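You operate a simulated robot arm through the tools that you are given. There is no shell and no other tool.

Carry out the task below with a simulated two-armed robot. There is one attempt and no reset: what you move stays moved.

## Task
Wind the basket up and blow its right can dry on the rack.
Fine: stand it in the middle well, lower the air bar, then open the air valve; shut it once the drops are gone and swing the bar up. The other two stay in the basket. Set down upright: pink can. Where these are worked on the way, their far stop is far enough and under half their travel is too little: air bar, air valve of the drying rack.
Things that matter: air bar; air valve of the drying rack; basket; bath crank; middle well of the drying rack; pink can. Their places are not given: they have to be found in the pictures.

It is judged by the outcome, as a careful person would: the job done as asked, and still so three seconds after it is handed in. It fails if anything else is knocked over, pushed out of place, dropped, spilled or broken.

## Robot
Two 7-joint arms with fingered hands on one trunk that stands fixed in place. Base frame: the origin is at the foot of the trunk, x ahead of it, y to its left, z up. Readings come in mm, degrees, newtons and seconds.
The left shoulder is at [71, 172, 1527], the right one opposite. With the tool pointing down near the work surface each hand reaches from about 100 to 960 mm from the base axis, measured 20 degrees to its own side. Payload 5 kg a hand.
Tool frame (each hand has its own): the origin (TCP) lies between the finger pads and is the grasp point; the fingertips stand 43 mm ahead of it; z points along the fingers, y is the line along which they close. The gripper opens to 144 mm; its body begins 50 mm behind the TCP. The gripper is a hand of 5 fingers: y runs from the thumb to the fingers, the wrist lies at [-21, -124, -221] in the tool frame.
Orientation is that of the tool frame in the base frame, as a unit quaternion [x, y, z, w]. With the fingers straight down and the wrist toward the robot, the tool's x, y and z point along [0, 1, 0], [1, 0, 0] and [0, 0, -1] of the base frame.

## Interface
- The arms move only by the tool nudge_tool. It takes "left_motion", "right_motion" or both (then of equal length, played together; a hand with none holds still); each is a list of rows, each an object of numbers (a shift or turn left out is 0): "x", "y", "z": the shift along the tool's x, y, z in m; "ax", "ay", "az": the turn, a rotation vector about the tool's x, y, z in degrees. In form: [{"x": .., "y": .., "z": .., "ax": .., "ay": .., "az": ..}, ...]. A call has 1 to 20 rows; each row is the pose to reach, as a shift and turn from the pose commanded when the call began, along the tool's axes at that moment. Rows are played at 5 a second. More than 50 mm and 8.6 degrees between two rows, and nothing of the call is played. Where a pose cannot be reached the arm comes as near as it can. A force on the tool above 90 N (or 10 N above the force at the start of the call, whichever is more), or a blocked arm, ends the call early, and 0.2 s more pass. In this call time passes only in rows, and 0.2 s behind the last. It gives the time, the measured TCP pose, the force on the tool (base axes), the opening and the grip force at its end, in the units of the frame above (readings bear some noise), with the torque about the TCP (base axes, N m) and any sound that the robot's microphone picked up, and new pictures: "show" is both (left out), scene, wrist or none (wrist: the cameras of the hands that moved).
- Cameras (640 x 400 px; columns grow to the right, rows downward): "scene" is now at [131.8, -25, 1752.4]; the picture's right is [-0.30, -0.95, 0.00], its down [-0.62, 0.20, -0.76] and it looks along [0.72, -0.23, -0.65] (base axes); focal length 226 px, centre (320, 200). "left" rides on the left gripper at [-86, -108, -168] in its tool frame; the picture's right is [-0.80, -0.28, 0.53], its down [0.54, -0.73, 0.42] and it looks along [0.27, 0.63, 0.73] (tool axes); focal length 275 px, centre (320, 200). "right" rides on the right gripper at [86, -108, -168] in its tool frame; the picture's right is [-0.80, 0.28, -0.53], its down [-0.54, -0.73, 0.42] and it looks along [-0.27, 0.63, 0.73] (tool axes); focal length 275 px, centre (320, 200).
- slide_trunk(by): slides the trunk up (or, below 0, down) by that many mm; the arms and the scene camera ride with it, the base frame stays. It gives what a move gives, with no picture.
- set_fingers(index, middle, ring, little, thumb_bend, thumb_turn, hand): sets how far each is bent, from 0 (flat) to 100 (curled in); at 30 the hand is open as for a grip, at 70 the pads meet at the TCP. One left out holds its place. A second passes; each finger stops where it meets its share of the squeeze, and holds until it gets a number again. It is the only way to open and close the hand. It gives what a move gives, with no picture; readings hold the bend of each and the force on index, middle, ring, little, thumb and palm. thumb_turn goes from beside the hand (0) to across from the fingers (100), as for a grip.
- turn_head(pan, tilt): turns the head with the scene camera to pan (to the left, within 86 degrees either way) and tilt (down, from -29 to 69), counted from straight ahead of the robot. It gives what a move gives, and a new picture of the scene camera.
- measure_at(camera, pixels): there is no depth. For up to 12 entries [column, row, z] of the newest picture of that camera ("zoom" is the newest enlarged one), the place [x, y] in the base frame at which the ray of that pixel passes the height z, good to about 2 mm. It takes no simulated time.
- enlarge(camera, box): a new picture of the part [left, top, right, bottom] of that camera's present view, enlarged. It takes no simulated time.
- close_job(): hands the job in; it is judged then, once.

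Leave the grippers open and the arms clear of the work at the hand-in unless told otherwise.

The tools are called after ">>>" as a command line: name --argument value ..., lists and objects as JSON in quotes. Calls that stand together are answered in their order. nudge_tool: Moves the arms, as the interface text tells. Its arguments: {"type":"object","properties":{"left_motion":{"type":"array"},"right_motion":{"type":"array"},"show":{"type":"string","enum":["both","scene","wrist","none"]}},"required":[]} The other tools are called the same way: slide_trunk (by) moves the trunk up or down; set_fingers (index, middle, ring, little, thumb_bend, thumb_turn, hand) moves the fingers one by one; turn_head (pan, tilt) turns the head that bears the scene camera; measure_at (camera, pixels) gives the place at which the rays of pixels pass given heights; enlarge (camera, box) takes an enlarged picture of a part of a camera's view; close_job () hands the job in.

At the start:

```text
t: 0.0
left_eef_pos: [754.0, 51.3, 1587.3]
left_tool_rot: [0.707, 0.707, 0.0, 0.0]
left_ft_force: [1.1, -0.2, -0.7]
left_torque: [0.02, 0.0, 0.0]
left_opening: 143.4
left_grip_force: 0.0
left_shape: jaw
left_bend: [30.0, 30.0, 30.0, 30.0, 30.0, 98.0]
left_finger forces: [0.0, 0.0, 0.0, 0.0, 0.0, 0.0]
right_eef_pos: [645.0, -476.0, 1565.8]
right_tool_rot: [0.707, 0.707, 0.001, 0.0]
right_ft_force: [0.9, 0.5, 0.4]
right_torque: [0.02, -0.02, 0.01]
right_opening: 143.5
right_grip_force: 0.1
right_shape: jaw
right_bend: [30.0, 30.0, 30.0, 30.0, 30.0, 98.0]
right_finger forces: [0.0, 0.0, 0.1, 0.0, 0.0, 0.0]
trunk travel left (down, up): [-625.0, 315.0]
head pan, tilt (commanded): [-17.5, 40.6]
```

scene: 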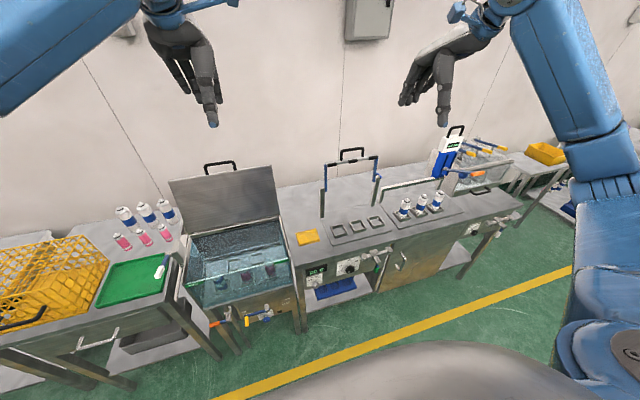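
right: 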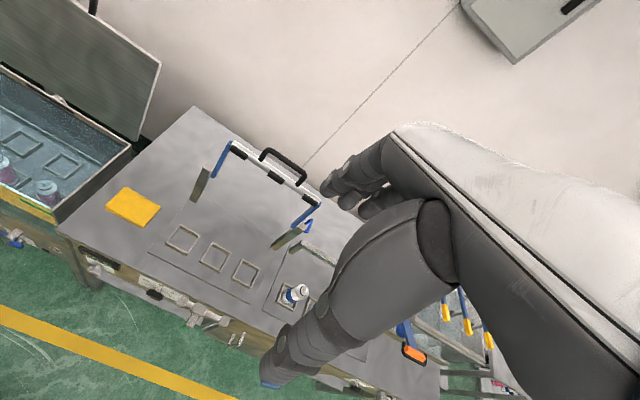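
left: 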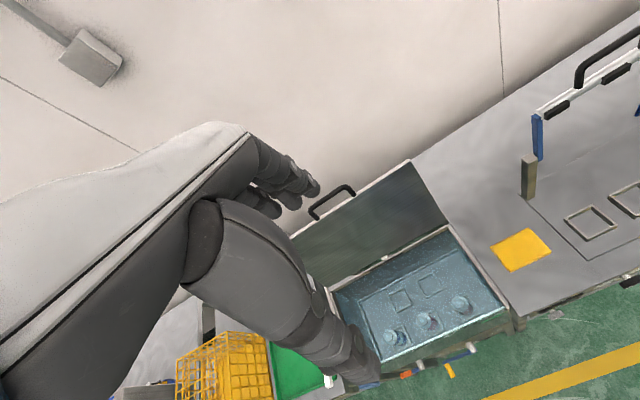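

I see the bath with its lid open at about (235,250), and the drying rack with a blue-sided air bar at about (350,190). I'll enlarge these areas before moving anything.

>>> enlarge --camera "scene" --box '[160, 150, 320, 350]'

>>> enlarge --camera "scene" --box '[280, 130, 480, 310]'

```text
2.00 times, centred on (240, 250) of scene
```

zoom: 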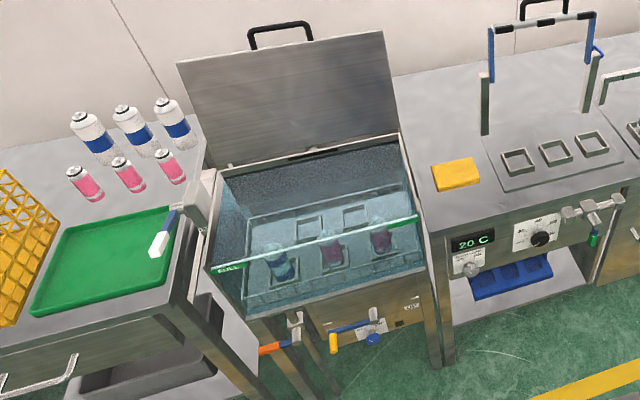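

```text
2.22 times, centred on (380, 220) of scene
```

zoom: 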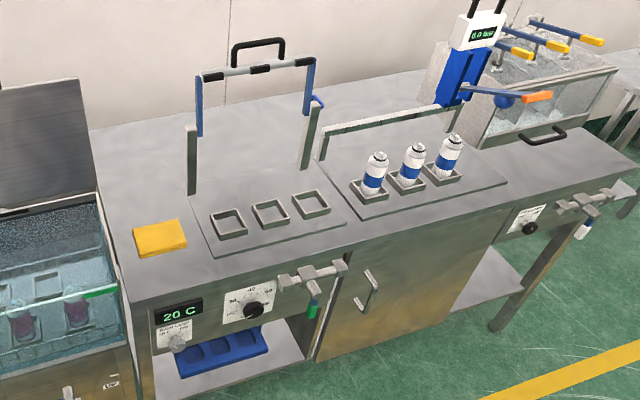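

The basket under water holds one bluish can on the left and two pinkish ones. I'll turn the head toward the bath to see the crank and other fittings better.

>>> turn_head --pan 8 --tilt 45

```text
t: 0.9
left_eef_pos: [753.8, 49.9, 1588.4]
left_tool_rot: [0.707, 0.708, 0.0, 0.0]
left_ft_force: [0.3, 0.4, 0.0]
left_torque: [0.0, -0.01, 0.0]
left_opening: 143.8
left_grip_force: 0.1
left_shape: jaw
left_bend: [30.0, 30.0, 30.0, 30.0, 30.0, 98.0]
left_finger forces: [0.0, 0.0, 0.1, 0.0, 0.0, 0.0]
right_eef_pos: [643.4, -475.6, 1564.7]
right_tool_rot: [0.707, 0.707, 0.0, 0.0]
right_ft_force: [0.0, 0.5, 0.6]
right_torque: [-0.01, -0.01, -0.04]
right_opening: 143.6
right_grip_force: 0.0
right_shape: jaw
right_bend: [30.0, 30.0, 30.0, 30.0, 30.0, 98.0]
right_finger forces: [0.0, 0.0, 0.1, 0.0, 0.1, 0.0]
trunk travel left (down, up): [-625.0, 315.0]
head pan, tilt (commanded): [8.0, 45.0]
```

scene: 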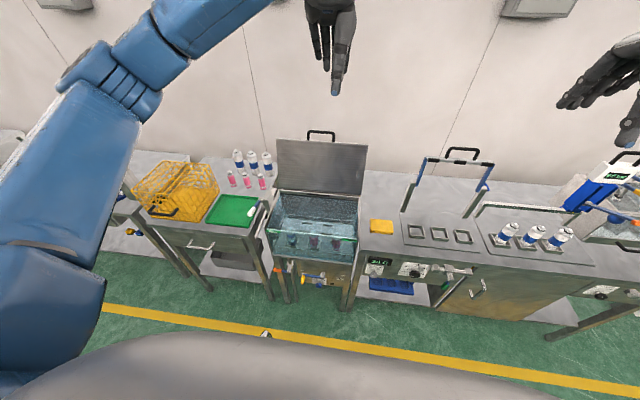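

The bath is now near (315,230). I'll enlarge it and the rack.

>>> enlarge --camera "scene" --box '[230, 180, 390, 300]'

>>> enlarge --camera "scene" --box '[265, 190, 365, 290]'

>>> enlarge --camera "scene" --box '[360, 140, 510, 300]'

```text
3.33 times, centred on (310, 240) of scene
```

zoom: 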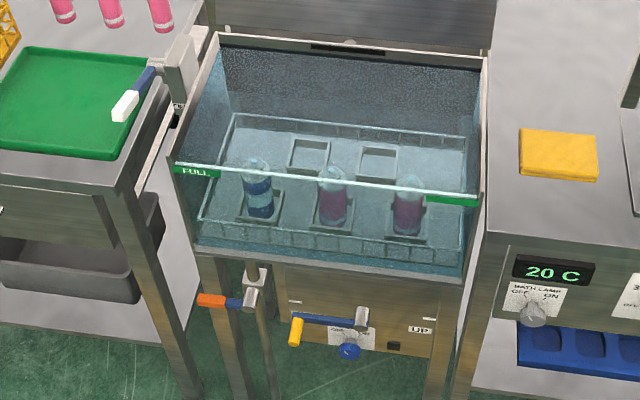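

```text
4.00 times, centred on (315, 240) of scene
```

zoom: 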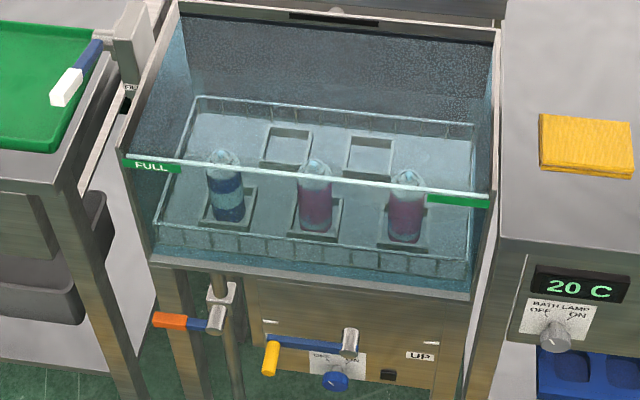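

```text
2.50 times, centred on (435, 220) of scene
```

zoom: 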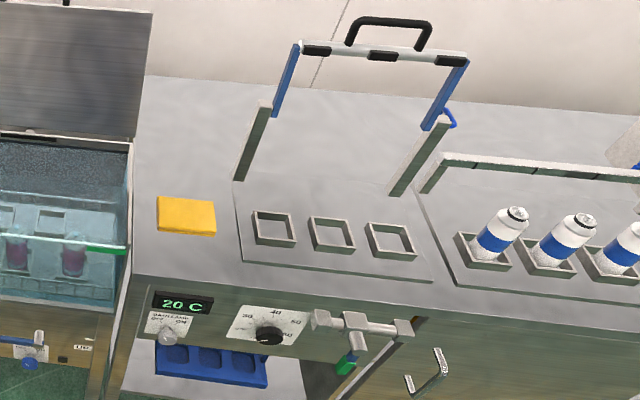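

The crank looks to be the blue arm with a yellow grip on the bath front, with an "UP" label beside it. I'll triangulate heights using the yellow sponge, at scene (381,227) and left wrist (520,250), and the rack wells.

>>> measure_at --camera "scene" --pixels '[[381, 227, 700], [381, 227, 800], [381, 227, 900], [381, 227, 1000]]'

>>> measure_at --camera "left" --pixels '[[520, 250, 700], [520, 250, 800], [520, 250, 900], [520, 250, 1000]]'

>>> measure_at --camera "right" --pixels '[[133, 207, 700], [133, 207, 800], [133, 207, 900], [133, 207, 1000]]'

```text
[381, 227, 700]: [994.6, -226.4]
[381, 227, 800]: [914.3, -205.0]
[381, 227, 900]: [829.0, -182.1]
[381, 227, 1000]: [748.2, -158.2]
```

```text
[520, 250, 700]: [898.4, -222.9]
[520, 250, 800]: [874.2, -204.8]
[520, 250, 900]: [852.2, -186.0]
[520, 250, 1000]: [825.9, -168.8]
```

```text
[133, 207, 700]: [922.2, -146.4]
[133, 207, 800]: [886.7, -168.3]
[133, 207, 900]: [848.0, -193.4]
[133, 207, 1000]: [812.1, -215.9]
```

The sponge triangulates to about (861,-192,861), so the worktop is near z≈850. Next I'll triangulate the lid handle and the air bar to check clearance before lowering the trunk.

>>> measure_at --camera "scene" --pixels '[[320, 133, 1000], [320, 133, 1200], [320, 133, 1300], [461, 151, 1000], [461, 151, 1100], [461, 151, 1200], [437, 234, 860], [415, 232, 860], [462, 237, 860]]'

>>> measure_at --camera "left" --pixels '[[334, 190, 1000], [334, 190, 1200], [334, 190, 1300], [590, 222, 860]]'

>>> measure_at --camera "right" --pixels '[[283, 158, 1000], [283, 158, 1100], [283, 158, 1200], [182, 239, 860], [214, 256, 860], [246, 272, 860]]'

```text
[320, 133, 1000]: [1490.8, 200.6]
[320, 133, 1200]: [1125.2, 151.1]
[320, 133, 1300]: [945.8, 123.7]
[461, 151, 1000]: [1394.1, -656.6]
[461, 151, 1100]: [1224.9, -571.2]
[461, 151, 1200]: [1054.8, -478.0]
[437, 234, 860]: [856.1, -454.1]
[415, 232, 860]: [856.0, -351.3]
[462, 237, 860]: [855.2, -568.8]
```

```text
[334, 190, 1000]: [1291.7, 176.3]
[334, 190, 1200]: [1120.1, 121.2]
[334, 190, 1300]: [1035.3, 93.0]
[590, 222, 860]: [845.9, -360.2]
```

```text
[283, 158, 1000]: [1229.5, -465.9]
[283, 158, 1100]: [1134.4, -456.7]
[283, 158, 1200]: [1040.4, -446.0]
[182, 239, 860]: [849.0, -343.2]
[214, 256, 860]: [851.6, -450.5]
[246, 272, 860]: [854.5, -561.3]
```

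The lid handle top is at about (1122,135,1197) and the air bar handle at about (1025,-465,1215). The rack wells are at about (855,-350), (854,-453) and (856,-563). Lowering the trunk 250 mm is clear of all of these and gives better reach and views.

>>> slide_trunk --by -250

>>> turn_head --pan 5 --tilt 45

```text
t: 3.5
left_eef_pos: [752.8, 52.6, 1337.7]
left_tool_rot: [0.707, 0.707, 0.0, 0.0]
left_ft_force: [0.0, 0.6, -0.3]
left_torque: [-0.02, 0.03, 0.01]
left_opening: 143.5
left_grip_force: 0.0
left_shape: jaw
left_bend: [30.0, 30.0, 30.0, 30.0, 30.0, 98.0]
left_finger forces: [0.1, 0.0, 0.0, 0.0, 0.0, 0.1]
right_eef_pos: [643.1, -475.7, 1316.0]
right_tool_rot: [0.708, 0.707, -0.001, 0.0]
right_ft_force: [0.5, 0.1, 0.1]
right_torque: [-0.03, 0.0, 0.01]
right_opening: 143.5
right_grip_force: 0.1
right_shape: jaw
right_bend: [30.0, 30.0, 30.0, 30.0, 30.0, 98.0]
right_finger forces: [0.1, 0.0, 0.1, 0.1, 0.1, 0.0]
trunk travel left (down, up): [-375.0, 565.0]
head pan, tilt (commanded): [8.0, 45.0]
```

```text
t: 4.1
left_eef_pos: [753.9, 50.8, 1338.1]
left_tool_rot: [0.707, 0.707, 0.001, 0.0]
left_ft_force: [0.1, -0.4, 0.8]
left_torque: [0.0, 0.02, -0.01]
left_opening: 143.6
left_grip_force: 0.1
left_shape: jaw
left_bend: [30.0, 30.0, 30.0, 30.0, 30.0, 98.0]
left_finger forces: [0.1, 0.1, 0.0, 0.0, 0.0, 0.1]
right_eef_pos: [644.1, -476.9, 1315.4]
right_tool_rot: [0.707, 0.707, 0.0, 0.0]
right_ft_force: [0.6, -0.5, -0.2]
right_torque: [0.01, 0.02, 0.0]
right_opening: 143.4
right_grip_force: 0.1
right_shape: jaw
right_bend: [30.0, 30.0, 30.0, 30.0, 30.0, 98.0]
right_finger forces: [0.1, 0.1, 0.0, 0.0, 0.0, 0.1]
trunk travel left (down, up): [-375.0, 565.0]
head pan, tilt (commanded): [5.0, 45.0]
```

scene: 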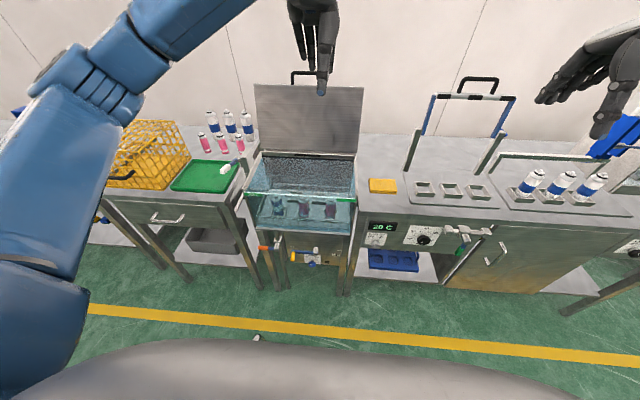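

I'll enlarge the bath front and the rack front from this lower viewpoint.

>>> enlarge --camera "scene" --box '[250, 225, 370, 300]'

>>> enlarge --camera "scene" --box '[240, 150, 370, 230]'

>>> enlarge --camera "scene" --box '[360, 160, 520, 280]'

```text
5.33 times, centred on (310, 262) of scene
```

zoom: 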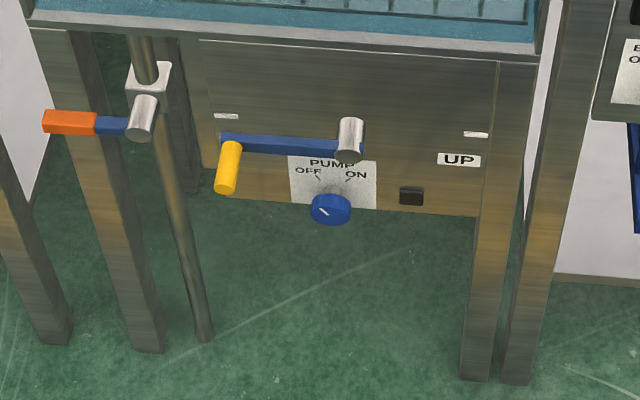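

```text
4.92 times, centred on (305, 190) of scene
```

zoom: 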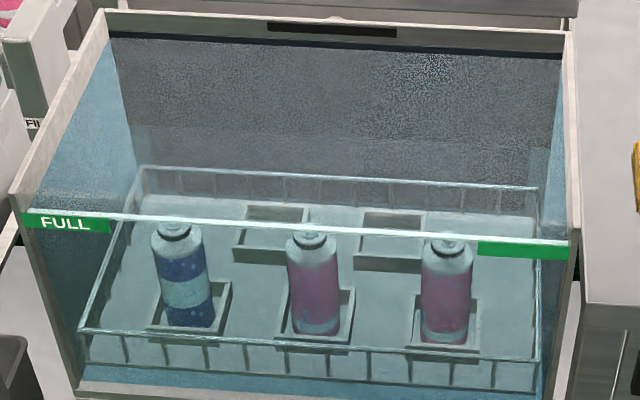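

```text
3.33 times, centred on (440, 220) of scene
```

zoom: 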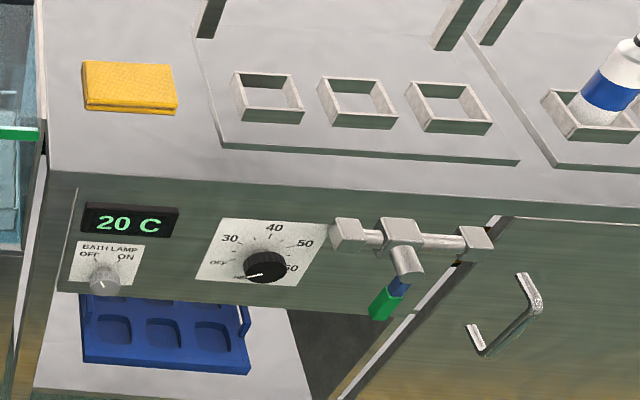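

The crank hub is at zoom (350,140) with its yellow grip to the left, and "UP" is marked on the right. The rack front carries a valve with a green-tipped lever. I'll turn the head right to make sure which rack is the drying rack.

>>> turn_head --pan -35 --tilt 38

>>> enlarge --camera "scene" --box '[140, 120, 340, 260]'

>>> enlarge --camera "scene" --box '[280, 120, 480, 260]'

```text
t: 5.2
left_eef_pos: [753.9, 51.3, 1337.7]
left_tool_rot: [0.707, 0.707, 0.0, 0.0]
left_ft_force: [-0.9, -0.1, -0.3]
left_torque: [-0.02, -0.02, 0.0]
left_opening: 143.5
left_grip_force: 0.0
left_shape: jaw
left_bend: [30.0, 30.0, 30.0, 30.0, 30.0, 98.0]
left_finger forces: [0.0, 0.1, 0.0, 0.0, 0.0, 0.1]
right_eef_pos: [643.3, -476.1, 1314.6]
right_tool_rot: [0.707, 0.707, 0.0, 0.0]
right_ft_force: [0.0, 0.3, 0.6]
right_torque: [-0.03, 0.01, -0.01]
right_opening: 143.7
right_grip_force: 0.0
right_shape: jaw
right_bend: [30.0, 30.0, 30.0, 30.0, 30.0, 98.0]
right_finger forces: [0.0, 0.0, 0.0, 0.0, 0.0, 0.0]
trunk travel left (down, up): [-375.0, 565.0]
head pan, tilt (commanded): [-35.0, 38.0]
```

scene: 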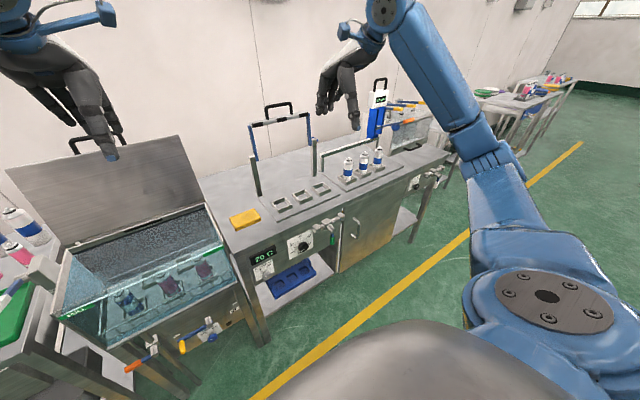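

```text
2.86 times, centred on (240, 190) of scene
```

zoom: 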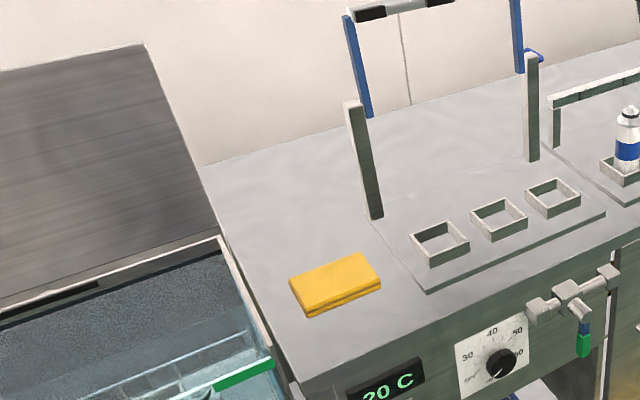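

```text
2.86 times, centred on (380, 190) of scene
```

zoom: 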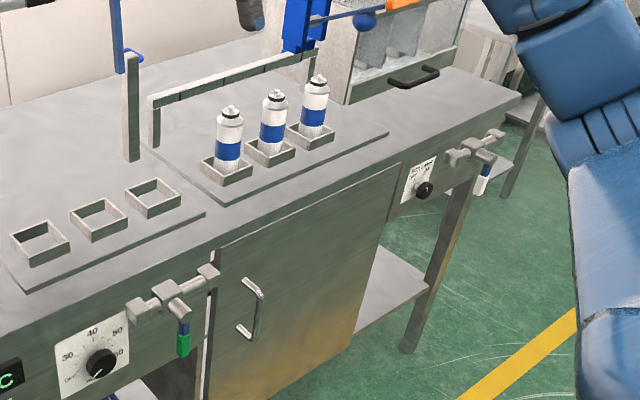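

The left rack, with empty wells and the hinged bar with a black handle, is the drying rack. The right fixture holds other cans under a fixed bar. I'll take fresh wrist pictures without moving.

>>> nudge_tool --left_motion '[{"x": 0}]' --right_motion '[{"x": 0}]' --show "both"

```text
t: 5.6
left_eef_pos: [754.4, 51.6, 1337.7]
left_tool_rot: [0.707, 0.707, 0.0, 0.0]
left_ft_force: [0.2, 0.2, 0.0]
left_torque: [0.0, 0.01, 0.02]
left_opening: 143.6
left_grip_force: 0.1
left_shape: jaw
left_bend: [30.0, 30.0, 30.0, 30.0, 30.0, 98.0]
left_finger forces: [0.1, 0.0, 0.0, 0.0, 0.1, 0.0]
right_eef_pos: [642.4, -475.8, 1314.9]
right_tool_rot: [0.707, 0.707, 0.0, 0.0]
right_ft_force: [0.5, 0.6, -0.4]
right_torque: [0.02, -0.03, 0.01]
right_opening: 143.5
right_grip_force: 0.2
right_shape: jaw
right_bend: [30.0, 30.0, 30.0, 30.0, 30.0, 98.0]
right_finger forces: [0.1, 0.1, 0.0, 0.0, 0.0, 0.1]
trunk travel left (down, up): [-375.0, 565.0]
head pan, tilt (commanded): [-35.0, 38.0]
```

scene: 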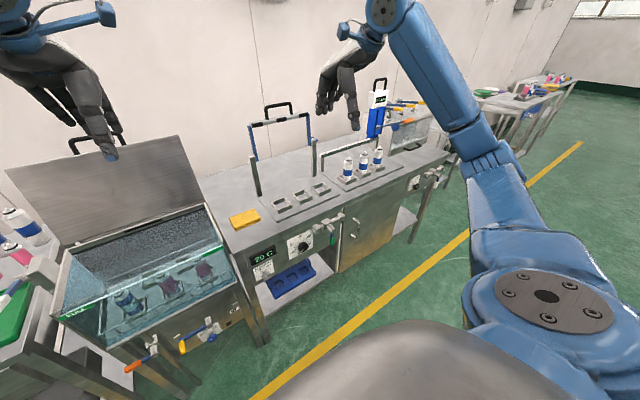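
right: 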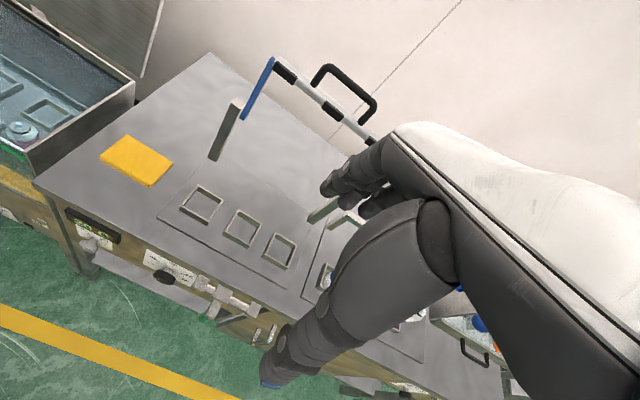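
left: 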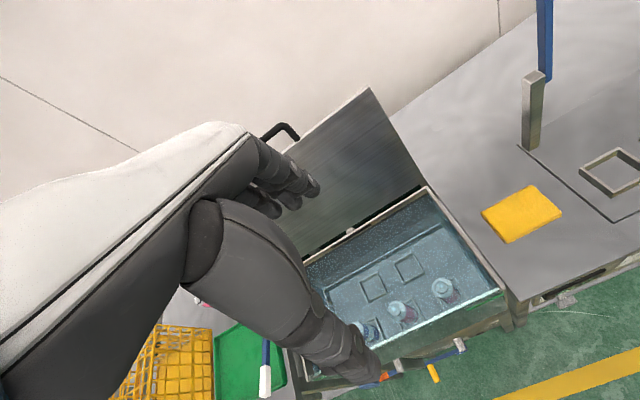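

I'll enlarge the scene around the crank and around the valve so I can triangulate them against the wrist views.

>>> enlarge --camera "scene" --box '[120, 290, 280, 390]'

>>> enlarge --camera "left" --box '[340, 300, 500, 400]'

>>> enlarge --camera "right" --box '[130, 220, 290, 350]'

>>> enlarge --camera "scene" --box '[270, 190, 370, 260]'

```text
4.00 times, centred on (200, 340) of scene
```

zoom: 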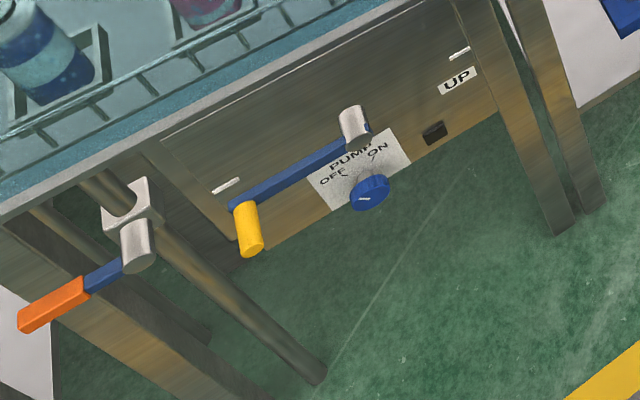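

```text
4.00 times, centred on (420, 350) of left
```

zoom: 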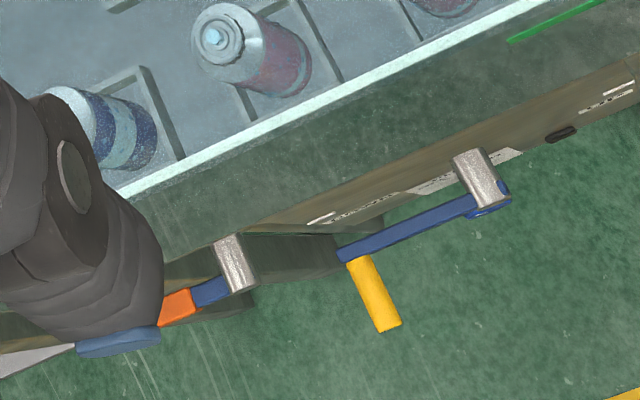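

```text
3.08 times, centred on (210, 285) of right
```

zoom: 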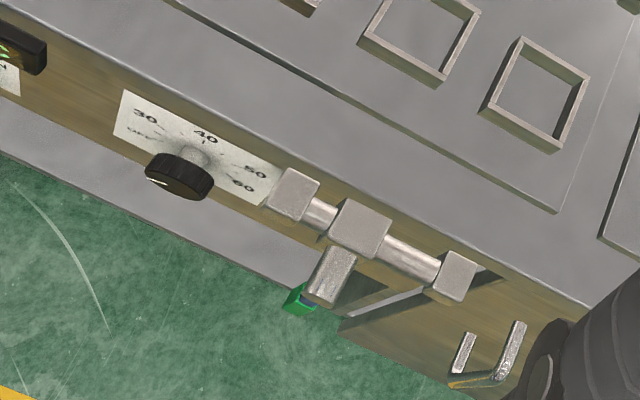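

```text
5.71 times, centred on (320, 225) of scene
```

zoom: 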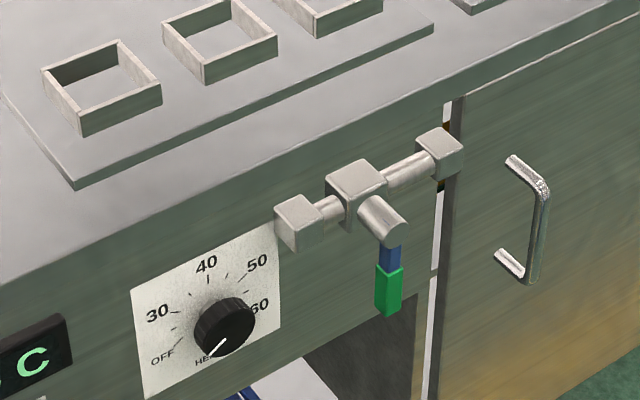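

I'll triangulate the crank grip's base and end, the hub end, the can caps and the valve lever in both views.

>>> measure_at --camera "scene" --pixels '[[180.75, 342, 600], [180.75, 342, 700], [180.75, 342, 800], [183, 352, 600], [183, 352, 700], [183, 352, 800], [209.5, 325.75, 600], [209.5, 325.75, 700], [209.5, 325.75, 800]]'

>>> measure_at --camera "left" --pixels '[[428.75, 365.5, 600], [428.75, 365.5, 700], [428.75, 365.5, 800], [437, 381.75, 600], [437, 381.75, 700], [437, 381.75, 800], [462.5, 351.25, 600], [462.5, 351.25, 700], [462.5, 351.25, 800]]'

>>> measure_at --camera "scene" --pixels '[[332, 240, 700], [332, 240, 800], [330.5, 229, 700], [330.5, 229, 800], [327, 221, 700], [327, 221, 800]]'

>>> measure_at --camera "right" --pixels '[[203.5, 317, 700], [203.5, 317, 800], [210, 312, 700], [210, 312, 800], [223, 291, 700], [223, 291, 800]]'

```text
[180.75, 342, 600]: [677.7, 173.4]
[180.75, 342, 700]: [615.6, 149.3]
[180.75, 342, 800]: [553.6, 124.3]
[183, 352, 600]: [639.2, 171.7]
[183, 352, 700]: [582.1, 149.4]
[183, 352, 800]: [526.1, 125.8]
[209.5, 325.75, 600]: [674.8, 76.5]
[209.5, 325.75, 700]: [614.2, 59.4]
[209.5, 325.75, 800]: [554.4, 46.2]
```

```text
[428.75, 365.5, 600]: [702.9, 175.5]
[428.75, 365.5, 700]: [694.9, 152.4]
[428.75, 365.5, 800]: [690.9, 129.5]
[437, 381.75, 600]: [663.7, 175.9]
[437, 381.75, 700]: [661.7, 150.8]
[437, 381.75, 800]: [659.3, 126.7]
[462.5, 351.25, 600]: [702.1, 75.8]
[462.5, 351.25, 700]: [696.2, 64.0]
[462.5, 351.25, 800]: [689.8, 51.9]
```

```text
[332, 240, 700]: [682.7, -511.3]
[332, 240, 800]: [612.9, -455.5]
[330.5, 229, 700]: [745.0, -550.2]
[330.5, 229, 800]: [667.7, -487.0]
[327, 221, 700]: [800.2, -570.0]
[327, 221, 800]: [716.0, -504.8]
```

```text
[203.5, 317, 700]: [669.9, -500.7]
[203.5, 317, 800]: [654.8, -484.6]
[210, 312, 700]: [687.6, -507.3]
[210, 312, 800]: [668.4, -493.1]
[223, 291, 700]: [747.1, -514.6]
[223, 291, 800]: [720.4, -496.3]
```

From triangulation:
- **Crank grip:** x 664–707, y≈184, z≈554
- **Crank hub:** y≈83, z≈552
- **Valve hub:** about (670,-493,790), with the lever hanging to z≈715

I'll draw the left hand back toward x≈560, y≈184 and roll it so it closes sideways (palm inward), ready to grip the crank.

>>> nudge_tool --left_motion '[{"x": 0.012, "y": -0.018, "az": -8.2}, {"x": 0.024, "y": -0.036, "az": -16.4}, {"x": 0.036, "y": -0.054, "az": -24.6}, {"x": 0.048, "y": -0.072, "az": -32.8}, {"x": 0.06, "y": -0.09, "az": -41}, {"x": 0.072, "y": -0.108, "az": -49.2}, {"x": 0.084, "y": -0.126, "az": -57.4}, {"x": 0.096, "y": -0.144, "az": -65.6}, {"x": 0.108, "y": -0.162, "az": -73.8}, {"x": 0.12, "y": -0.18, "az": -82}, {"x": 0.133, "y": -0.194, "az": -90}]' --show "scene"

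```text
t: 8.0
left_eef_pos: [558.0, 183.8, 1338.2]
left_tool_rot: [-0.001, 1.0, 0.0, -0.001]
left_ft_force: [-0.1, 0.3, 0.4]
left_torque: [-0.02, -0.01, -0.01]
left_opening: 143.7
left_grip_force: 0.1
left_shape: jaw
left_bend: [30.0, 30.0, 30.0, 30.0, 30.0, 98.0]
left_finger forces: [0.0, 0.0, 0.0, 0.0, 0.0, 0.0]
right_eef_pos: [642.6, -476.2, 1315.9]
right_tool_rot: [0.707, 0.707, 0.0, 0.0]
right_ft_force: [0.0, 1.5, -0.1]
right_torque: [-0.06, -0.05, 0.02]
right_opening: 143.4
right_grip_force: 0.0
right_shape: jaw
right_bend: [30.0, 30.0, 30.0, 30.0, 30.0, 98.0]
right_finger forces: [0.0, 0.0, 0.0, 0.1, 0.0, 0.0]
trunk travel left (down, up): [-375.0, 565.0]
head pan, tilt (commanded): [-35.0, 38.0]
```

scene: 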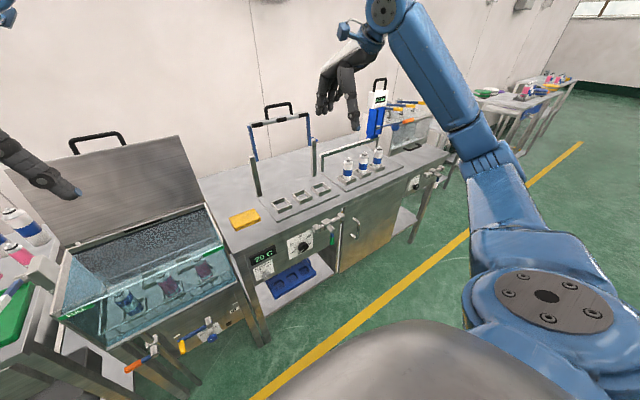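

The roll worked. Now I'll pitch the left hand forward by 60° while lowering it 360 mm, staying in front of the bath at x≈560.

>>> nudge_tool --left_motion '[{"z": 0.045, "ay": -7.5}, {"z": 0.09, "ay": -15}, {"z": 0.135, "ay": -22.5}, {"z": 0.18, "ay": -30}, {"z": 0.225, "ay": -37.5}, {"z": 0.27, "ay": -45}, {"z": 0.315, "ay": -52.5}, {"z": 0.36, "ay": -60}]' --show "both"

>>> turn_head --pan 12 --tilt 50

```text
t: 9.8
left_eef_pos: [539.0, 63.9, 1153.5]
left_tool_rot: [0.005, 0.97, -0.088, 0.226]
left_ft_force: [-0.6, 0.4, 0.6]
left_torque: [-0.03, -0.02, -0.01]
left_opening: 144.0
left_grip_force: 0.1
left_shape: jaw
left_bend: [30.0, 30.0, 30.0, 30.0, 30.0, 98.0]
left_finger forces: [0.0, 0.1, 0.1, 0.0, 0.0, 0.1]
left hand out of reach, approached as far as the arm can: row 3, 4, 5, 6, 7, 8
right_eef_pos: [641.3, -473.5, 1318.3]
right_tool_rot: [0.708, 0.707, 0.001, 0.001]
right_ft_force: [-0.2, -0.7, -0.5]
right_torque: [-0.05, -0.06, 0.01]
right_opening: 143.7
right_grip_force: 0.1
right_shape: jaw
right_bend: [30.0, 30.0, 30.0, 30.0, 30.0, 98.0]
right_finger forces: [0.0, 0.1, 0.0, 0.0, 0.0, 0.1]
trunk travel left (down, up): [-375.0, 565.0]
head pan, tilt (commanded): [-35.0, 38.0]
```

scene: 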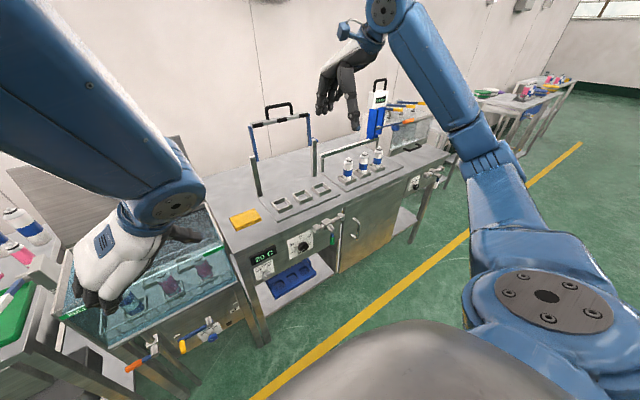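
left: 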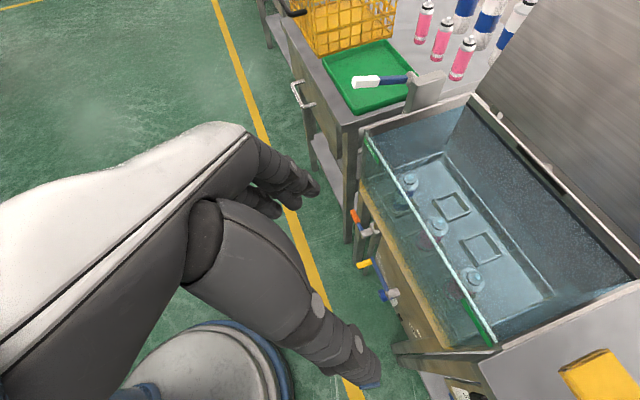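

```text
t: 10.9
left_eef_pos: [540.7, 62.9, 1151.2]
left_tool_rot: [0.006, 0.971, -0.087, 0.224]
left_ft_force: [-0.8, -0.1, 0.1]
left_torque: [-0.01, 0.0, 0.03]
left_opening: 143.9
left_grip_force: 0.1
left_shape: jaw
left_bend: [30.0, 30.0, 30.0, 30.0, 30.0, 98.0]
left_finger forces: [0.0, 0.0, 0.1, 0.0, 0.0, 0.0]
right_eef_pos: [643.0, -475.7, 1315.6]
right_tool_rot: [0.707, 0.707, -0.001, 0.001]
right_ft_force: [0.7, -0.1, -0.6]
right_torque: [0.01, -0.04, 0.01]
right_opening: 143.8
right_grip_force: 0.0
right_shape: jaw
right_bend: [30.0, 30.0, 30.0, 30.0, 30.0, 98.0]
right_finger forces: [0.0, 0.0, 0.0, 0.1, 0.1, 0.1]
trunk travel left (down, up): [-375.0, 565.0]
head pan, tilt (commanded): [12.0, 50.0]
```

scene: 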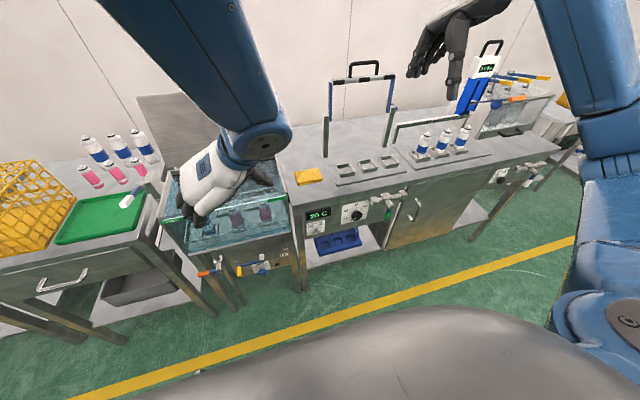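

That palm-inward pitch is out of reach because the wrist is bent the wrong way for the left arm. A palm-outward grip suits it better, with the wrist to the left. I'll back the hand up and off along its own axis first and check how it tracks.

>>> nudge_tool --left_motion '[{"z": -0.03}, {"z": -0.06}, {"z": -0.09}]' --show "none"

>>> turn_head --pan 15 --tilt 45

```text
t: 11.7
left_eef_pos: [520.4, 78.3, 1225.0]
left_tool_rot: [0.022, 0.975, -0.048, 0.215]
left_ft_force: [0.5, 1.0, 1.0]
left_torque: [-0.01, 0.0, -0.04]
left_opening: 143.7
left_grip_force: 0.1
left_shape: jaw
left_bend: [30.0, 30.0, 30.0, 30.0, 30.0, 98.0]
left_finger forces: [0.1, 0.0, 0.2, 0.0, 0.1, 0.0]
left hand out of reach, approached as far as the arm can: row 1, 2, 3
right_eef_pos: [644.3, -473.6, 1317.2]
right_tool_rot: [0.707, 0.707, -0.001, 0.0]
right_ft_force: [0.3, 0.7, 0.1]
right_torque: [-0.05, -0.05, 0.0]
right_opening: 143.8
right_grip_force: 0.1
right_shape: jaw
right_bend: [30.0, 30.0, 30.0, 30.0, 30.0, 98.0]
right_finger forces: [0.0, 0.0, 0.0, 0.0, 0.0, 0.1]
trunk travel left (down, up): [-375.0, 565.0]
head pan, tilt (commanded): [12.0, 50.0]
```

```text
t: 12.4
left_eef_pos: [522.0, 75.5, 1224.5]
left_tool_rot: [0.023, 0.975, -0.048, 0.215]
left_ft_force: [0.1, 0.2, -0.4]
left_torque: [-0.01, -0.02, -0.01]
left_opening: 143.9
left_grip_force: 0.1
left_shape: jaw
left_bend: [30.0, 30.0, 30.0, 30.0, 30.0, 98.0]
left_finger forces: [0.0, 0.0, 0.1, 0.0, 0.1, 0.0]
right_eef_pos: [643.6, -475.1, 1315.0]
right_tool_rot: [0.708, 0.706, -0.001, 0.0]
right_ft_force: [0.0, -0.3, 0.2]
right_torque: [-0.01, -0.01, -0.01]
right_opening: 143.9
right_grip_force: 0.0
right_shape: jaw
right_bend: [30.0, 30.0, 30.0, 30.0, 30.0, 98.0]
right_finger forces: [0.0, 0.0, 0.0, 0.1, 0.0, 0.0]
trunk travel left (down, up): [-375.0, 565.0]
head pan, tilt (commanded): [15.0, 45.0]
```

scene: 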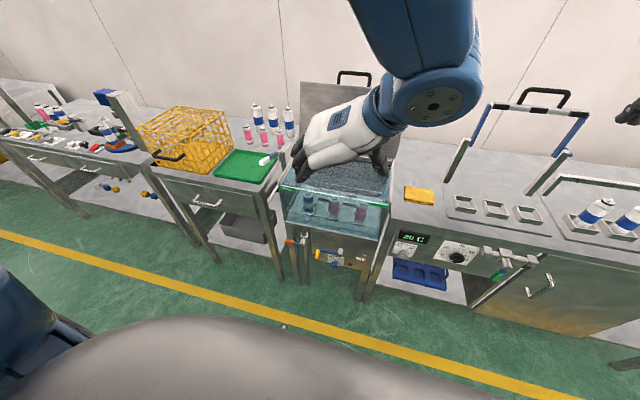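

The head view is good again. I'll pitch the left hand back to straight down and shift it left to y≈180, so I can re-roll it the other way.

>>> nudge_tool --left_motion '[{"y": 0.025, "z": -0.008, "x": -0.002, "ay": 6.25}, {"y": 0.05, "z": -0.016, "x": -0.004, "ay": 12.5}, {"y": 0.075, "z": -0.024, "x": -0.006, "ay": 18.75}, {"y": 0.1, "z": -0.033, "x": -0.008, "ay": 25}]' --show "none"

```text
t: 13.4
left_eef_pos: [520.8, 185.3, 1248.6]
left_tool_rot: [0.032, 0.998, -0.044, 0.007]
left_ft_force: [0.7, 0.9, -1.0]
left_torque: [-0.03, 0.04, -0.03]
left_opening: 144.0
left_grip_force: 0.0
left_shape: jaw
left_bend: [30.0, 30.0, 30.0, 30.0, 30.0, 98.0]
left_finger forces: [0.0, 0.0, 0.0, 0.0, 0.0, 0.0]
right_eef_pos: [645.2, -472.6, 1315.6]
right_tool_rot: [0.707, 0.707, -0.001, 0.0]
right_ft_force: [0.5, 0.2, -0.6]
right_torque: [-0.06, 0.04, 0.02]
right_opening: 143.5
right_grip_force: 0.0
right_shape: jaw
right_bend: [30.0, 30.0, 30.0, 30.0, 30.0, 98.0]
right_finger forces: [0.0, 0.0, 0.1, 0.0, 0.1, 0.0]
trunk travel left (down, up): [-375.0, 565.0]
head pan, tilt (commanded): [15.0, 45.0]
```

The commanded pose follows the reached pose, so I can continue. Next I'll roll the left hand 90° back to the default yaw in place.

>>> nudge_tool --left_motion '[{"az": 8.2}, {"az": 16.4}, {"az": 24.6}, {"az": 32.8}, {"az": 41}, {"az": 49.2}, {"az": 57.4}, {"az": 65.6}, {"az": 73.8}, {"az": 82}, {"az": 90}]' --show "none"

>>> nudge_tool --left_motion '[{"az": 8.2}, {"az": 16.4}, {"az": 24.6}, {"az": 32.8}, {"az": 41}, {"az": 49.2}, {"az": 57.4}, {"az": 65.6}, {"az": 73.8}, {"az": 82}, {"az": 90}]' --show "scene"

```text
t: 15.8
left_eef_pos: [518.6, 181.2, 1250.8]
left_tool_rot: [0.729, 0.683, -0.024, 0.036]
left_ft_force: [0.0, 0.2, 0.6]
left_torque: [-0.01, 0.02, 0.03]
left_opening: 143.7
left_grip_force: 0.0
left_shape: jaw
left_bend: [30.0, 30.0, 30.0, 30.0, 30.0, 98.0]
left_finger forces: [0.0, 0.0, 0.0, 0.0, 0.1, 0.0]
right_eef_pos: [643.8, -474.4, 1316.2]
right_tool_rot: [0.707, 0.707, 0.0, 0.0]
right_ft_force: [-0.1, 0.0, 0.4]
right_torque: [-0.04, 0.03, -0.04]
right_opening: 143.9
right_grip_force: 0.0
right_shape: jaw
right_bend: [30.0, 30.0, 30.0, 30.0, 30.0, 98.0]
right_finger forces: [0.0, 0.0, 0.0, 0.0, 0.1, 0.1]
trunk travel left (down, up): [-375.0, 565.0]
head pan, tilt (commanded): [15.0, 45.0]
```

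```text
t: 18.2
left_eef_pos: [518.8, 180.5, 1250.6]
left_tool_rot: [0.999, -0.033, 0.009, 0.042]
left_ft_force: [0.7, 1.1, -1.0]
left_torque: [0.02, 0.01, 0.01]
left_opening: 143.6
left_grip_force: 0.0
left_shape: jaw
left_bend: [30.0, 30.0, 30.0, 30.0, 30.0, 98.0]
left_finger forces: [0.0, 0.0, 0.1, 0.0, 0.0, 0.1]
right_eef_pos: [645.2, -476.5, 1314.6]
right_tool_rot: [0.707, 0.707, -0.001, -0.001]
right_ft_force: [0.6, -0.3, -0.2]
right_torque: [0.02, 0.03, 0.01]
right_opening: 143.7
right_grip_force: 0.1
right_shape: jaw
right_bend: [30.0, 30.0, 30.0, 30.0, 30.0, 98.0]
right_finger forces: [0.0, 0.0, 0.0, 0.0, 0.0, 0.0]
trunk travel left (down, up): [-375.0, 565.0]
head pan, tilt (commanded): [15.0, 45.0]
```

scene: 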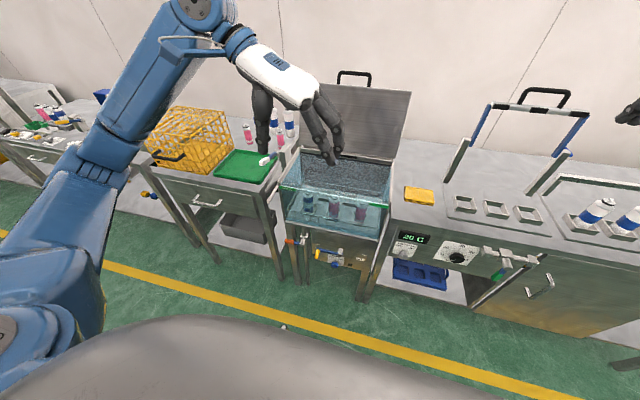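

The palm-outward pose is reached cleanly. Now I'll descend about 270 mm while pitching the fingers 45° forward.

>>> nudge_tool --left_motion '[{"z": 0.045, "x": 0.004, "ay": 7.5}, {"z": 0.09, "x": 0.008, "ay": 15}, {"z": 0.135, "x": 0.012, "ay": 22.5}, {"z": 0.18, "x": 0.016, "ay": 30}, {"z": 0.225, "x": 0.02, "ay": 37.5}, {"z": 0.27, "x": 0.024, "ay": 45}]' --show "scene"

```text
t: 19.6
left_eef_pos: [546.4, 157.2, 980.5]
left_tool_rot: [0.919, -0.014, 0.39, 0.051]
left_ft_force: [0.7, 0.2, -0.1]
left_torque: [0.03, 0.03, 0.0]
left_opening: 143.9
left_grip_force: 0.1
left_shape: jaw
left_bend: [30.0, 30.0, 30.0, 30.0, 30.0, 97.0]
left_finger forces: [0.0, 0.0, 0.0, 0.0, 0.0, 0.0]
right_eef_pos: [642.9, -476.0, 1316.1]
right_tool_rot: [0.707, 0.707, 0.001, 0.0]
right_ft_force: [0.2, -1.2, 0.7]
right_torque: [0.02, 0.0, 0.03]
right_opening: 143.8
right_grip_force: 0.1
right_shape: jaw
right_bend: [30.0, 30.0, 30.0, 30.0, 30.0, 98.0]
right_finger forces: [0.0, 0.1, 0.1, 0.0, 0.1, 0.0]
trunk travel left (down, up): [-375.0, 565.0]
head pan, tilt (commanded): [15.0, 45.0]
```

scene: 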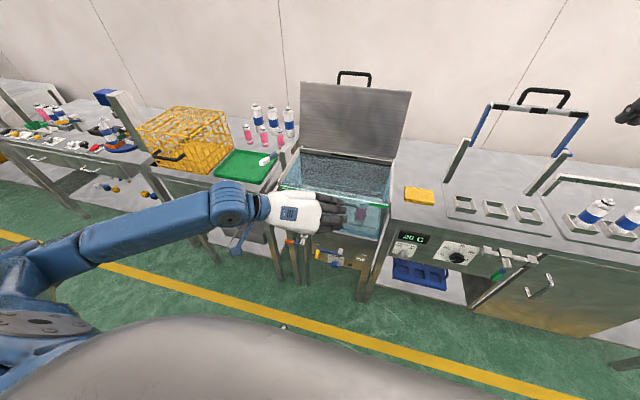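

The 45° pitch is reached. Before going down to the crank, I'll check how close the orange drain handle is to the crank grip.

>>> enlarge --camera "scene" --box '[270, 220, 390, 295]'

>>> nudge_tool --left_motion '[{"x": 0}]' --show "wrist"

```text
5.33 times, centred on (330, 258) of scene
```

zoom: 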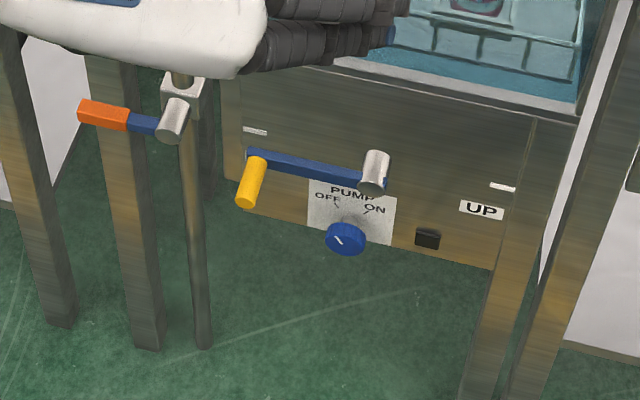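

```text
t: 20.0
left_eef_pos: [546.2, 156.0, 979.7]
left_tool_rot: [0.92, -0.013, 0.389, 0.051]
left_ft_force: [0.7, -0.5, -1.3]
left_torque: [-0.01, 0.02, 0.01]
left_opening: 144.1
left_grip_force: 0.0
left_shape: jaw
left_bend: [30.0, 30.0, 30.0, 30.0, 30.0, 97.0]
left_finger forces: [0.0, 0.1, 0.0, 0.0, 0.0, 0.0]
right_eef_pos: [643.3, -475.6, 1316.8]
right_tool_rot: [0.707, 0.707, 0.001, -0.001]
right_ft_force: [-0.4, 0.4, 0.7]
right_torque: [0.0, -0.01, 0.02]
right_opening: 143.7
right_grip_force: 0.0
right_shape: jaw
right_bend: [30.0, 30.0, 30.0, 30.0, 30.0, 98.0]
right_finger forces: [0.1, 0.0, 0.0, 0.0, 0.0, 0.1]
trunk travel left (down, up): [-375.0, 565.0]
head pan, tilt (commanded): [15.0, 45.0]
```

left: 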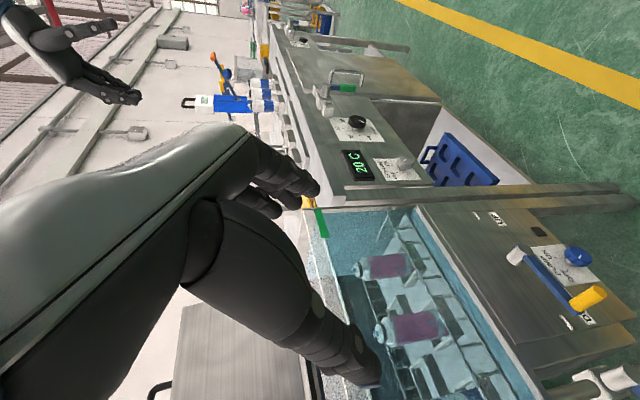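

I'll triangulate the crank grip and the drain handle again using these newer pictures.

>>> measure_at --camera "zoom" --pixels '[[258, 157, 550], [247, 200, 550], [377, 178, 550], [85, 108, 550], [128, 120, 550], [170, 135, 550], [500, 187, 550], [480, 211, 550], [345, 240, 500], [340, 65, 650], [580, 115, 650]]'

>>> measure_at --camera "left" --pixels '[[572, 305, 500], [572, 305, 550], [572, 305, 600], [603, 293, 500], [603, 293, 550], [603, 293, 600], [520, 255, 500], [520, 255, 550], [520, 255, 600]]'

```text
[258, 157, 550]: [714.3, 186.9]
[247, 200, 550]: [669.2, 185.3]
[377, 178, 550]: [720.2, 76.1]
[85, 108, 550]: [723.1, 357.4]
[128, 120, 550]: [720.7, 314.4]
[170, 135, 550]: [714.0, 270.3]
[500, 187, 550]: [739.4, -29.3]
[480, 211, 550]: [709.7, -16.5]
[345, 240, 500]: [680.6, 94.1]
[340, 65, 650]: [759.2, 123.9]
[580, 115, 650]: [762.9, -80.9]
```

```text
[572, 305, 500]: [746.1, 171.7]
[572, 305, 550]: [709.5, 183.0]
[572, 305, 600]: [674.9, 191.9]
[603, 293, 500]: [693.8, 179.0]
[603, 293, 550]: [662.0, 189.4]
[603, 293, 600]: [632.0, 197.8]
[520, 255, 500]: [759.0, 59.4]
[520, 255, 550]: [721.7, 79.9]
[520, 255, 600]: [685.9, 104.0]
```

Both cameras agree: the grip runs from (711,185,550) to (666,186,550), and the hub is at y≈78. The drain hub at y≈270 is close by, so I'll pre-close the left hand partway before descending.

>>> set_fingers --hand "left" --index 48 --middle 48 --ring 48 --little 48 --thumb_bend 50

>>> nudge_tool --left_motion '[{"x": -0.026, "y": -0.0065, "z": 0.031, "ay": 3}, {"x": -0.052, "y": -0.013, "z": 0.062, "ay": 6}, {"x": -0.078, "y": -0.0195, "z": 0.092, "ay": 9}, {"x": -0.104, "y": -0.026, "z": 0.123, "ay": 12}, {"x": -0.13, "y": -0.0325, "z": 0.154, "ay": 15}, {"x": -0.156, "y": -0.039, "z": 0.185, "ay": 18}, {"x": -0.182, "y": -0.0455, "z": 0.216, "ay": 21}, {"x": -0.208, "y": -0.052, "z": 0.246, "ay": 24}, {"x": -0.234, "y": -0.0585, "z": 0.277, "ay": 27}, {"x": -0.26, "y": -0.065, "z": 0.308, "ay": 30}]' --show "both"

```text
t: 21.0
left_eef_pos: [547.0, 157.0, 980.1]
left_tool_rot: [0.92, -0.014, 0.389, 0.051]
left_ft_force: [0.6, -0.4, 0.5]
left_torque: [0.01, 0.0, 0.0]
left_opening: 82.9
left_grip_force: 0.1
left_shape: fingers
left_bend: [48.0, 48.0, 48.0, 48.0, 50.0, 97.0]
left_finger forces: [0.0, 0.1, 0.0, 0.0, 0.0, 0.1]
right_eef_pos: [643.5, -476.2, 1315.6]
right_tool_rot: [0.708, 0.706, 0.0, 0.0]
right_ft_force: [-0.7, -0.1, 0.2]
right_torque: [-0.02, 0.01, -0.01]
right_opening: 143.8
right_grip_force: 0.1
right_shape: jaw
right_bend: [30.0, 30.0, 30.0, 30.0, 30.0, 98.0]
right_finger forces: [0.0, 0.0, 0.0, 0.0, 0.0, 0.1]
trunk travel left (down, up): [-375.0, 565.0]
head pan, tilt (commanded): [15.0, 45.0]
```

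```text
t: 23.2
left_eef_pos: [591.9, 185.1, 576.5]
left_tool_rot: [0.788, 0.0, 0.614, 0.053]
left_ft_force: [0.7, 0.7, -0.4]
left_torque: [-0.03, 0.01, -0.03]
left_opening: 82.6
left_grip_force: 0.1
left_shape: fingers
left_bend: [48.0, 48.0, 48.0, 48.0, 50.0, 97.0]
left_finger forces: [0.0, 0.1, 0.1, 0.0, 0.0, 0.1]
right_eef_pos: [643.6, -477.9, 1314.7]
right_tool_rot: [0.707, 0.707, 0.0, 0.0]
right_ft_force: [0.1, 0.7, 0.1]
right_torque: [0.03, 0.02, -0.02]
right_opening: 143.6
right_grip_force: 0.0
right_shape: jaw
right_bend: [30.0, 30.0, 30.0, 30.0, 30.0, 98.0]
right_finger forces: [0.1, 0.0, 0.1, 0.0, 0.0, 0.1]
trunk travel left (down, up): [-375.0, 565.0]
head pan, tilt (commanded): [15.0, 45.0]
```

scene: 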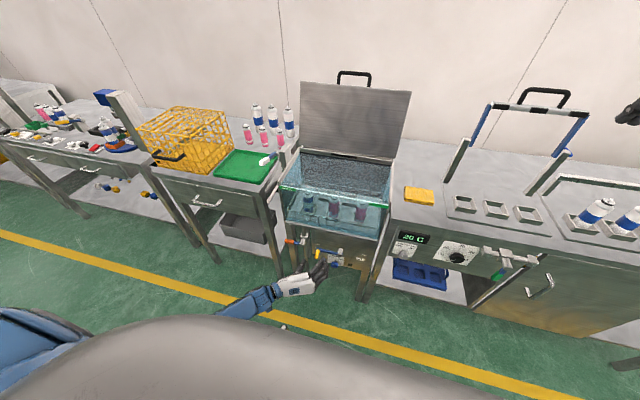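
left: 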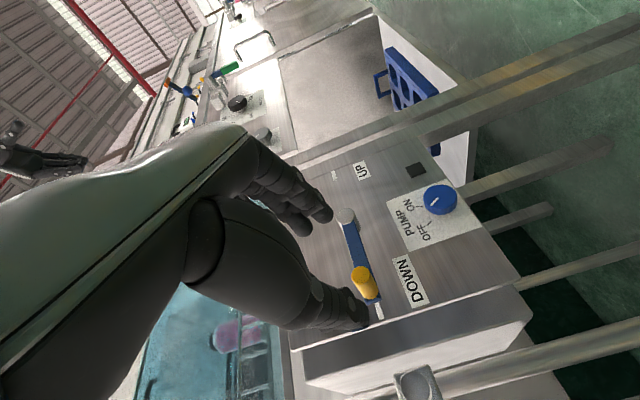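

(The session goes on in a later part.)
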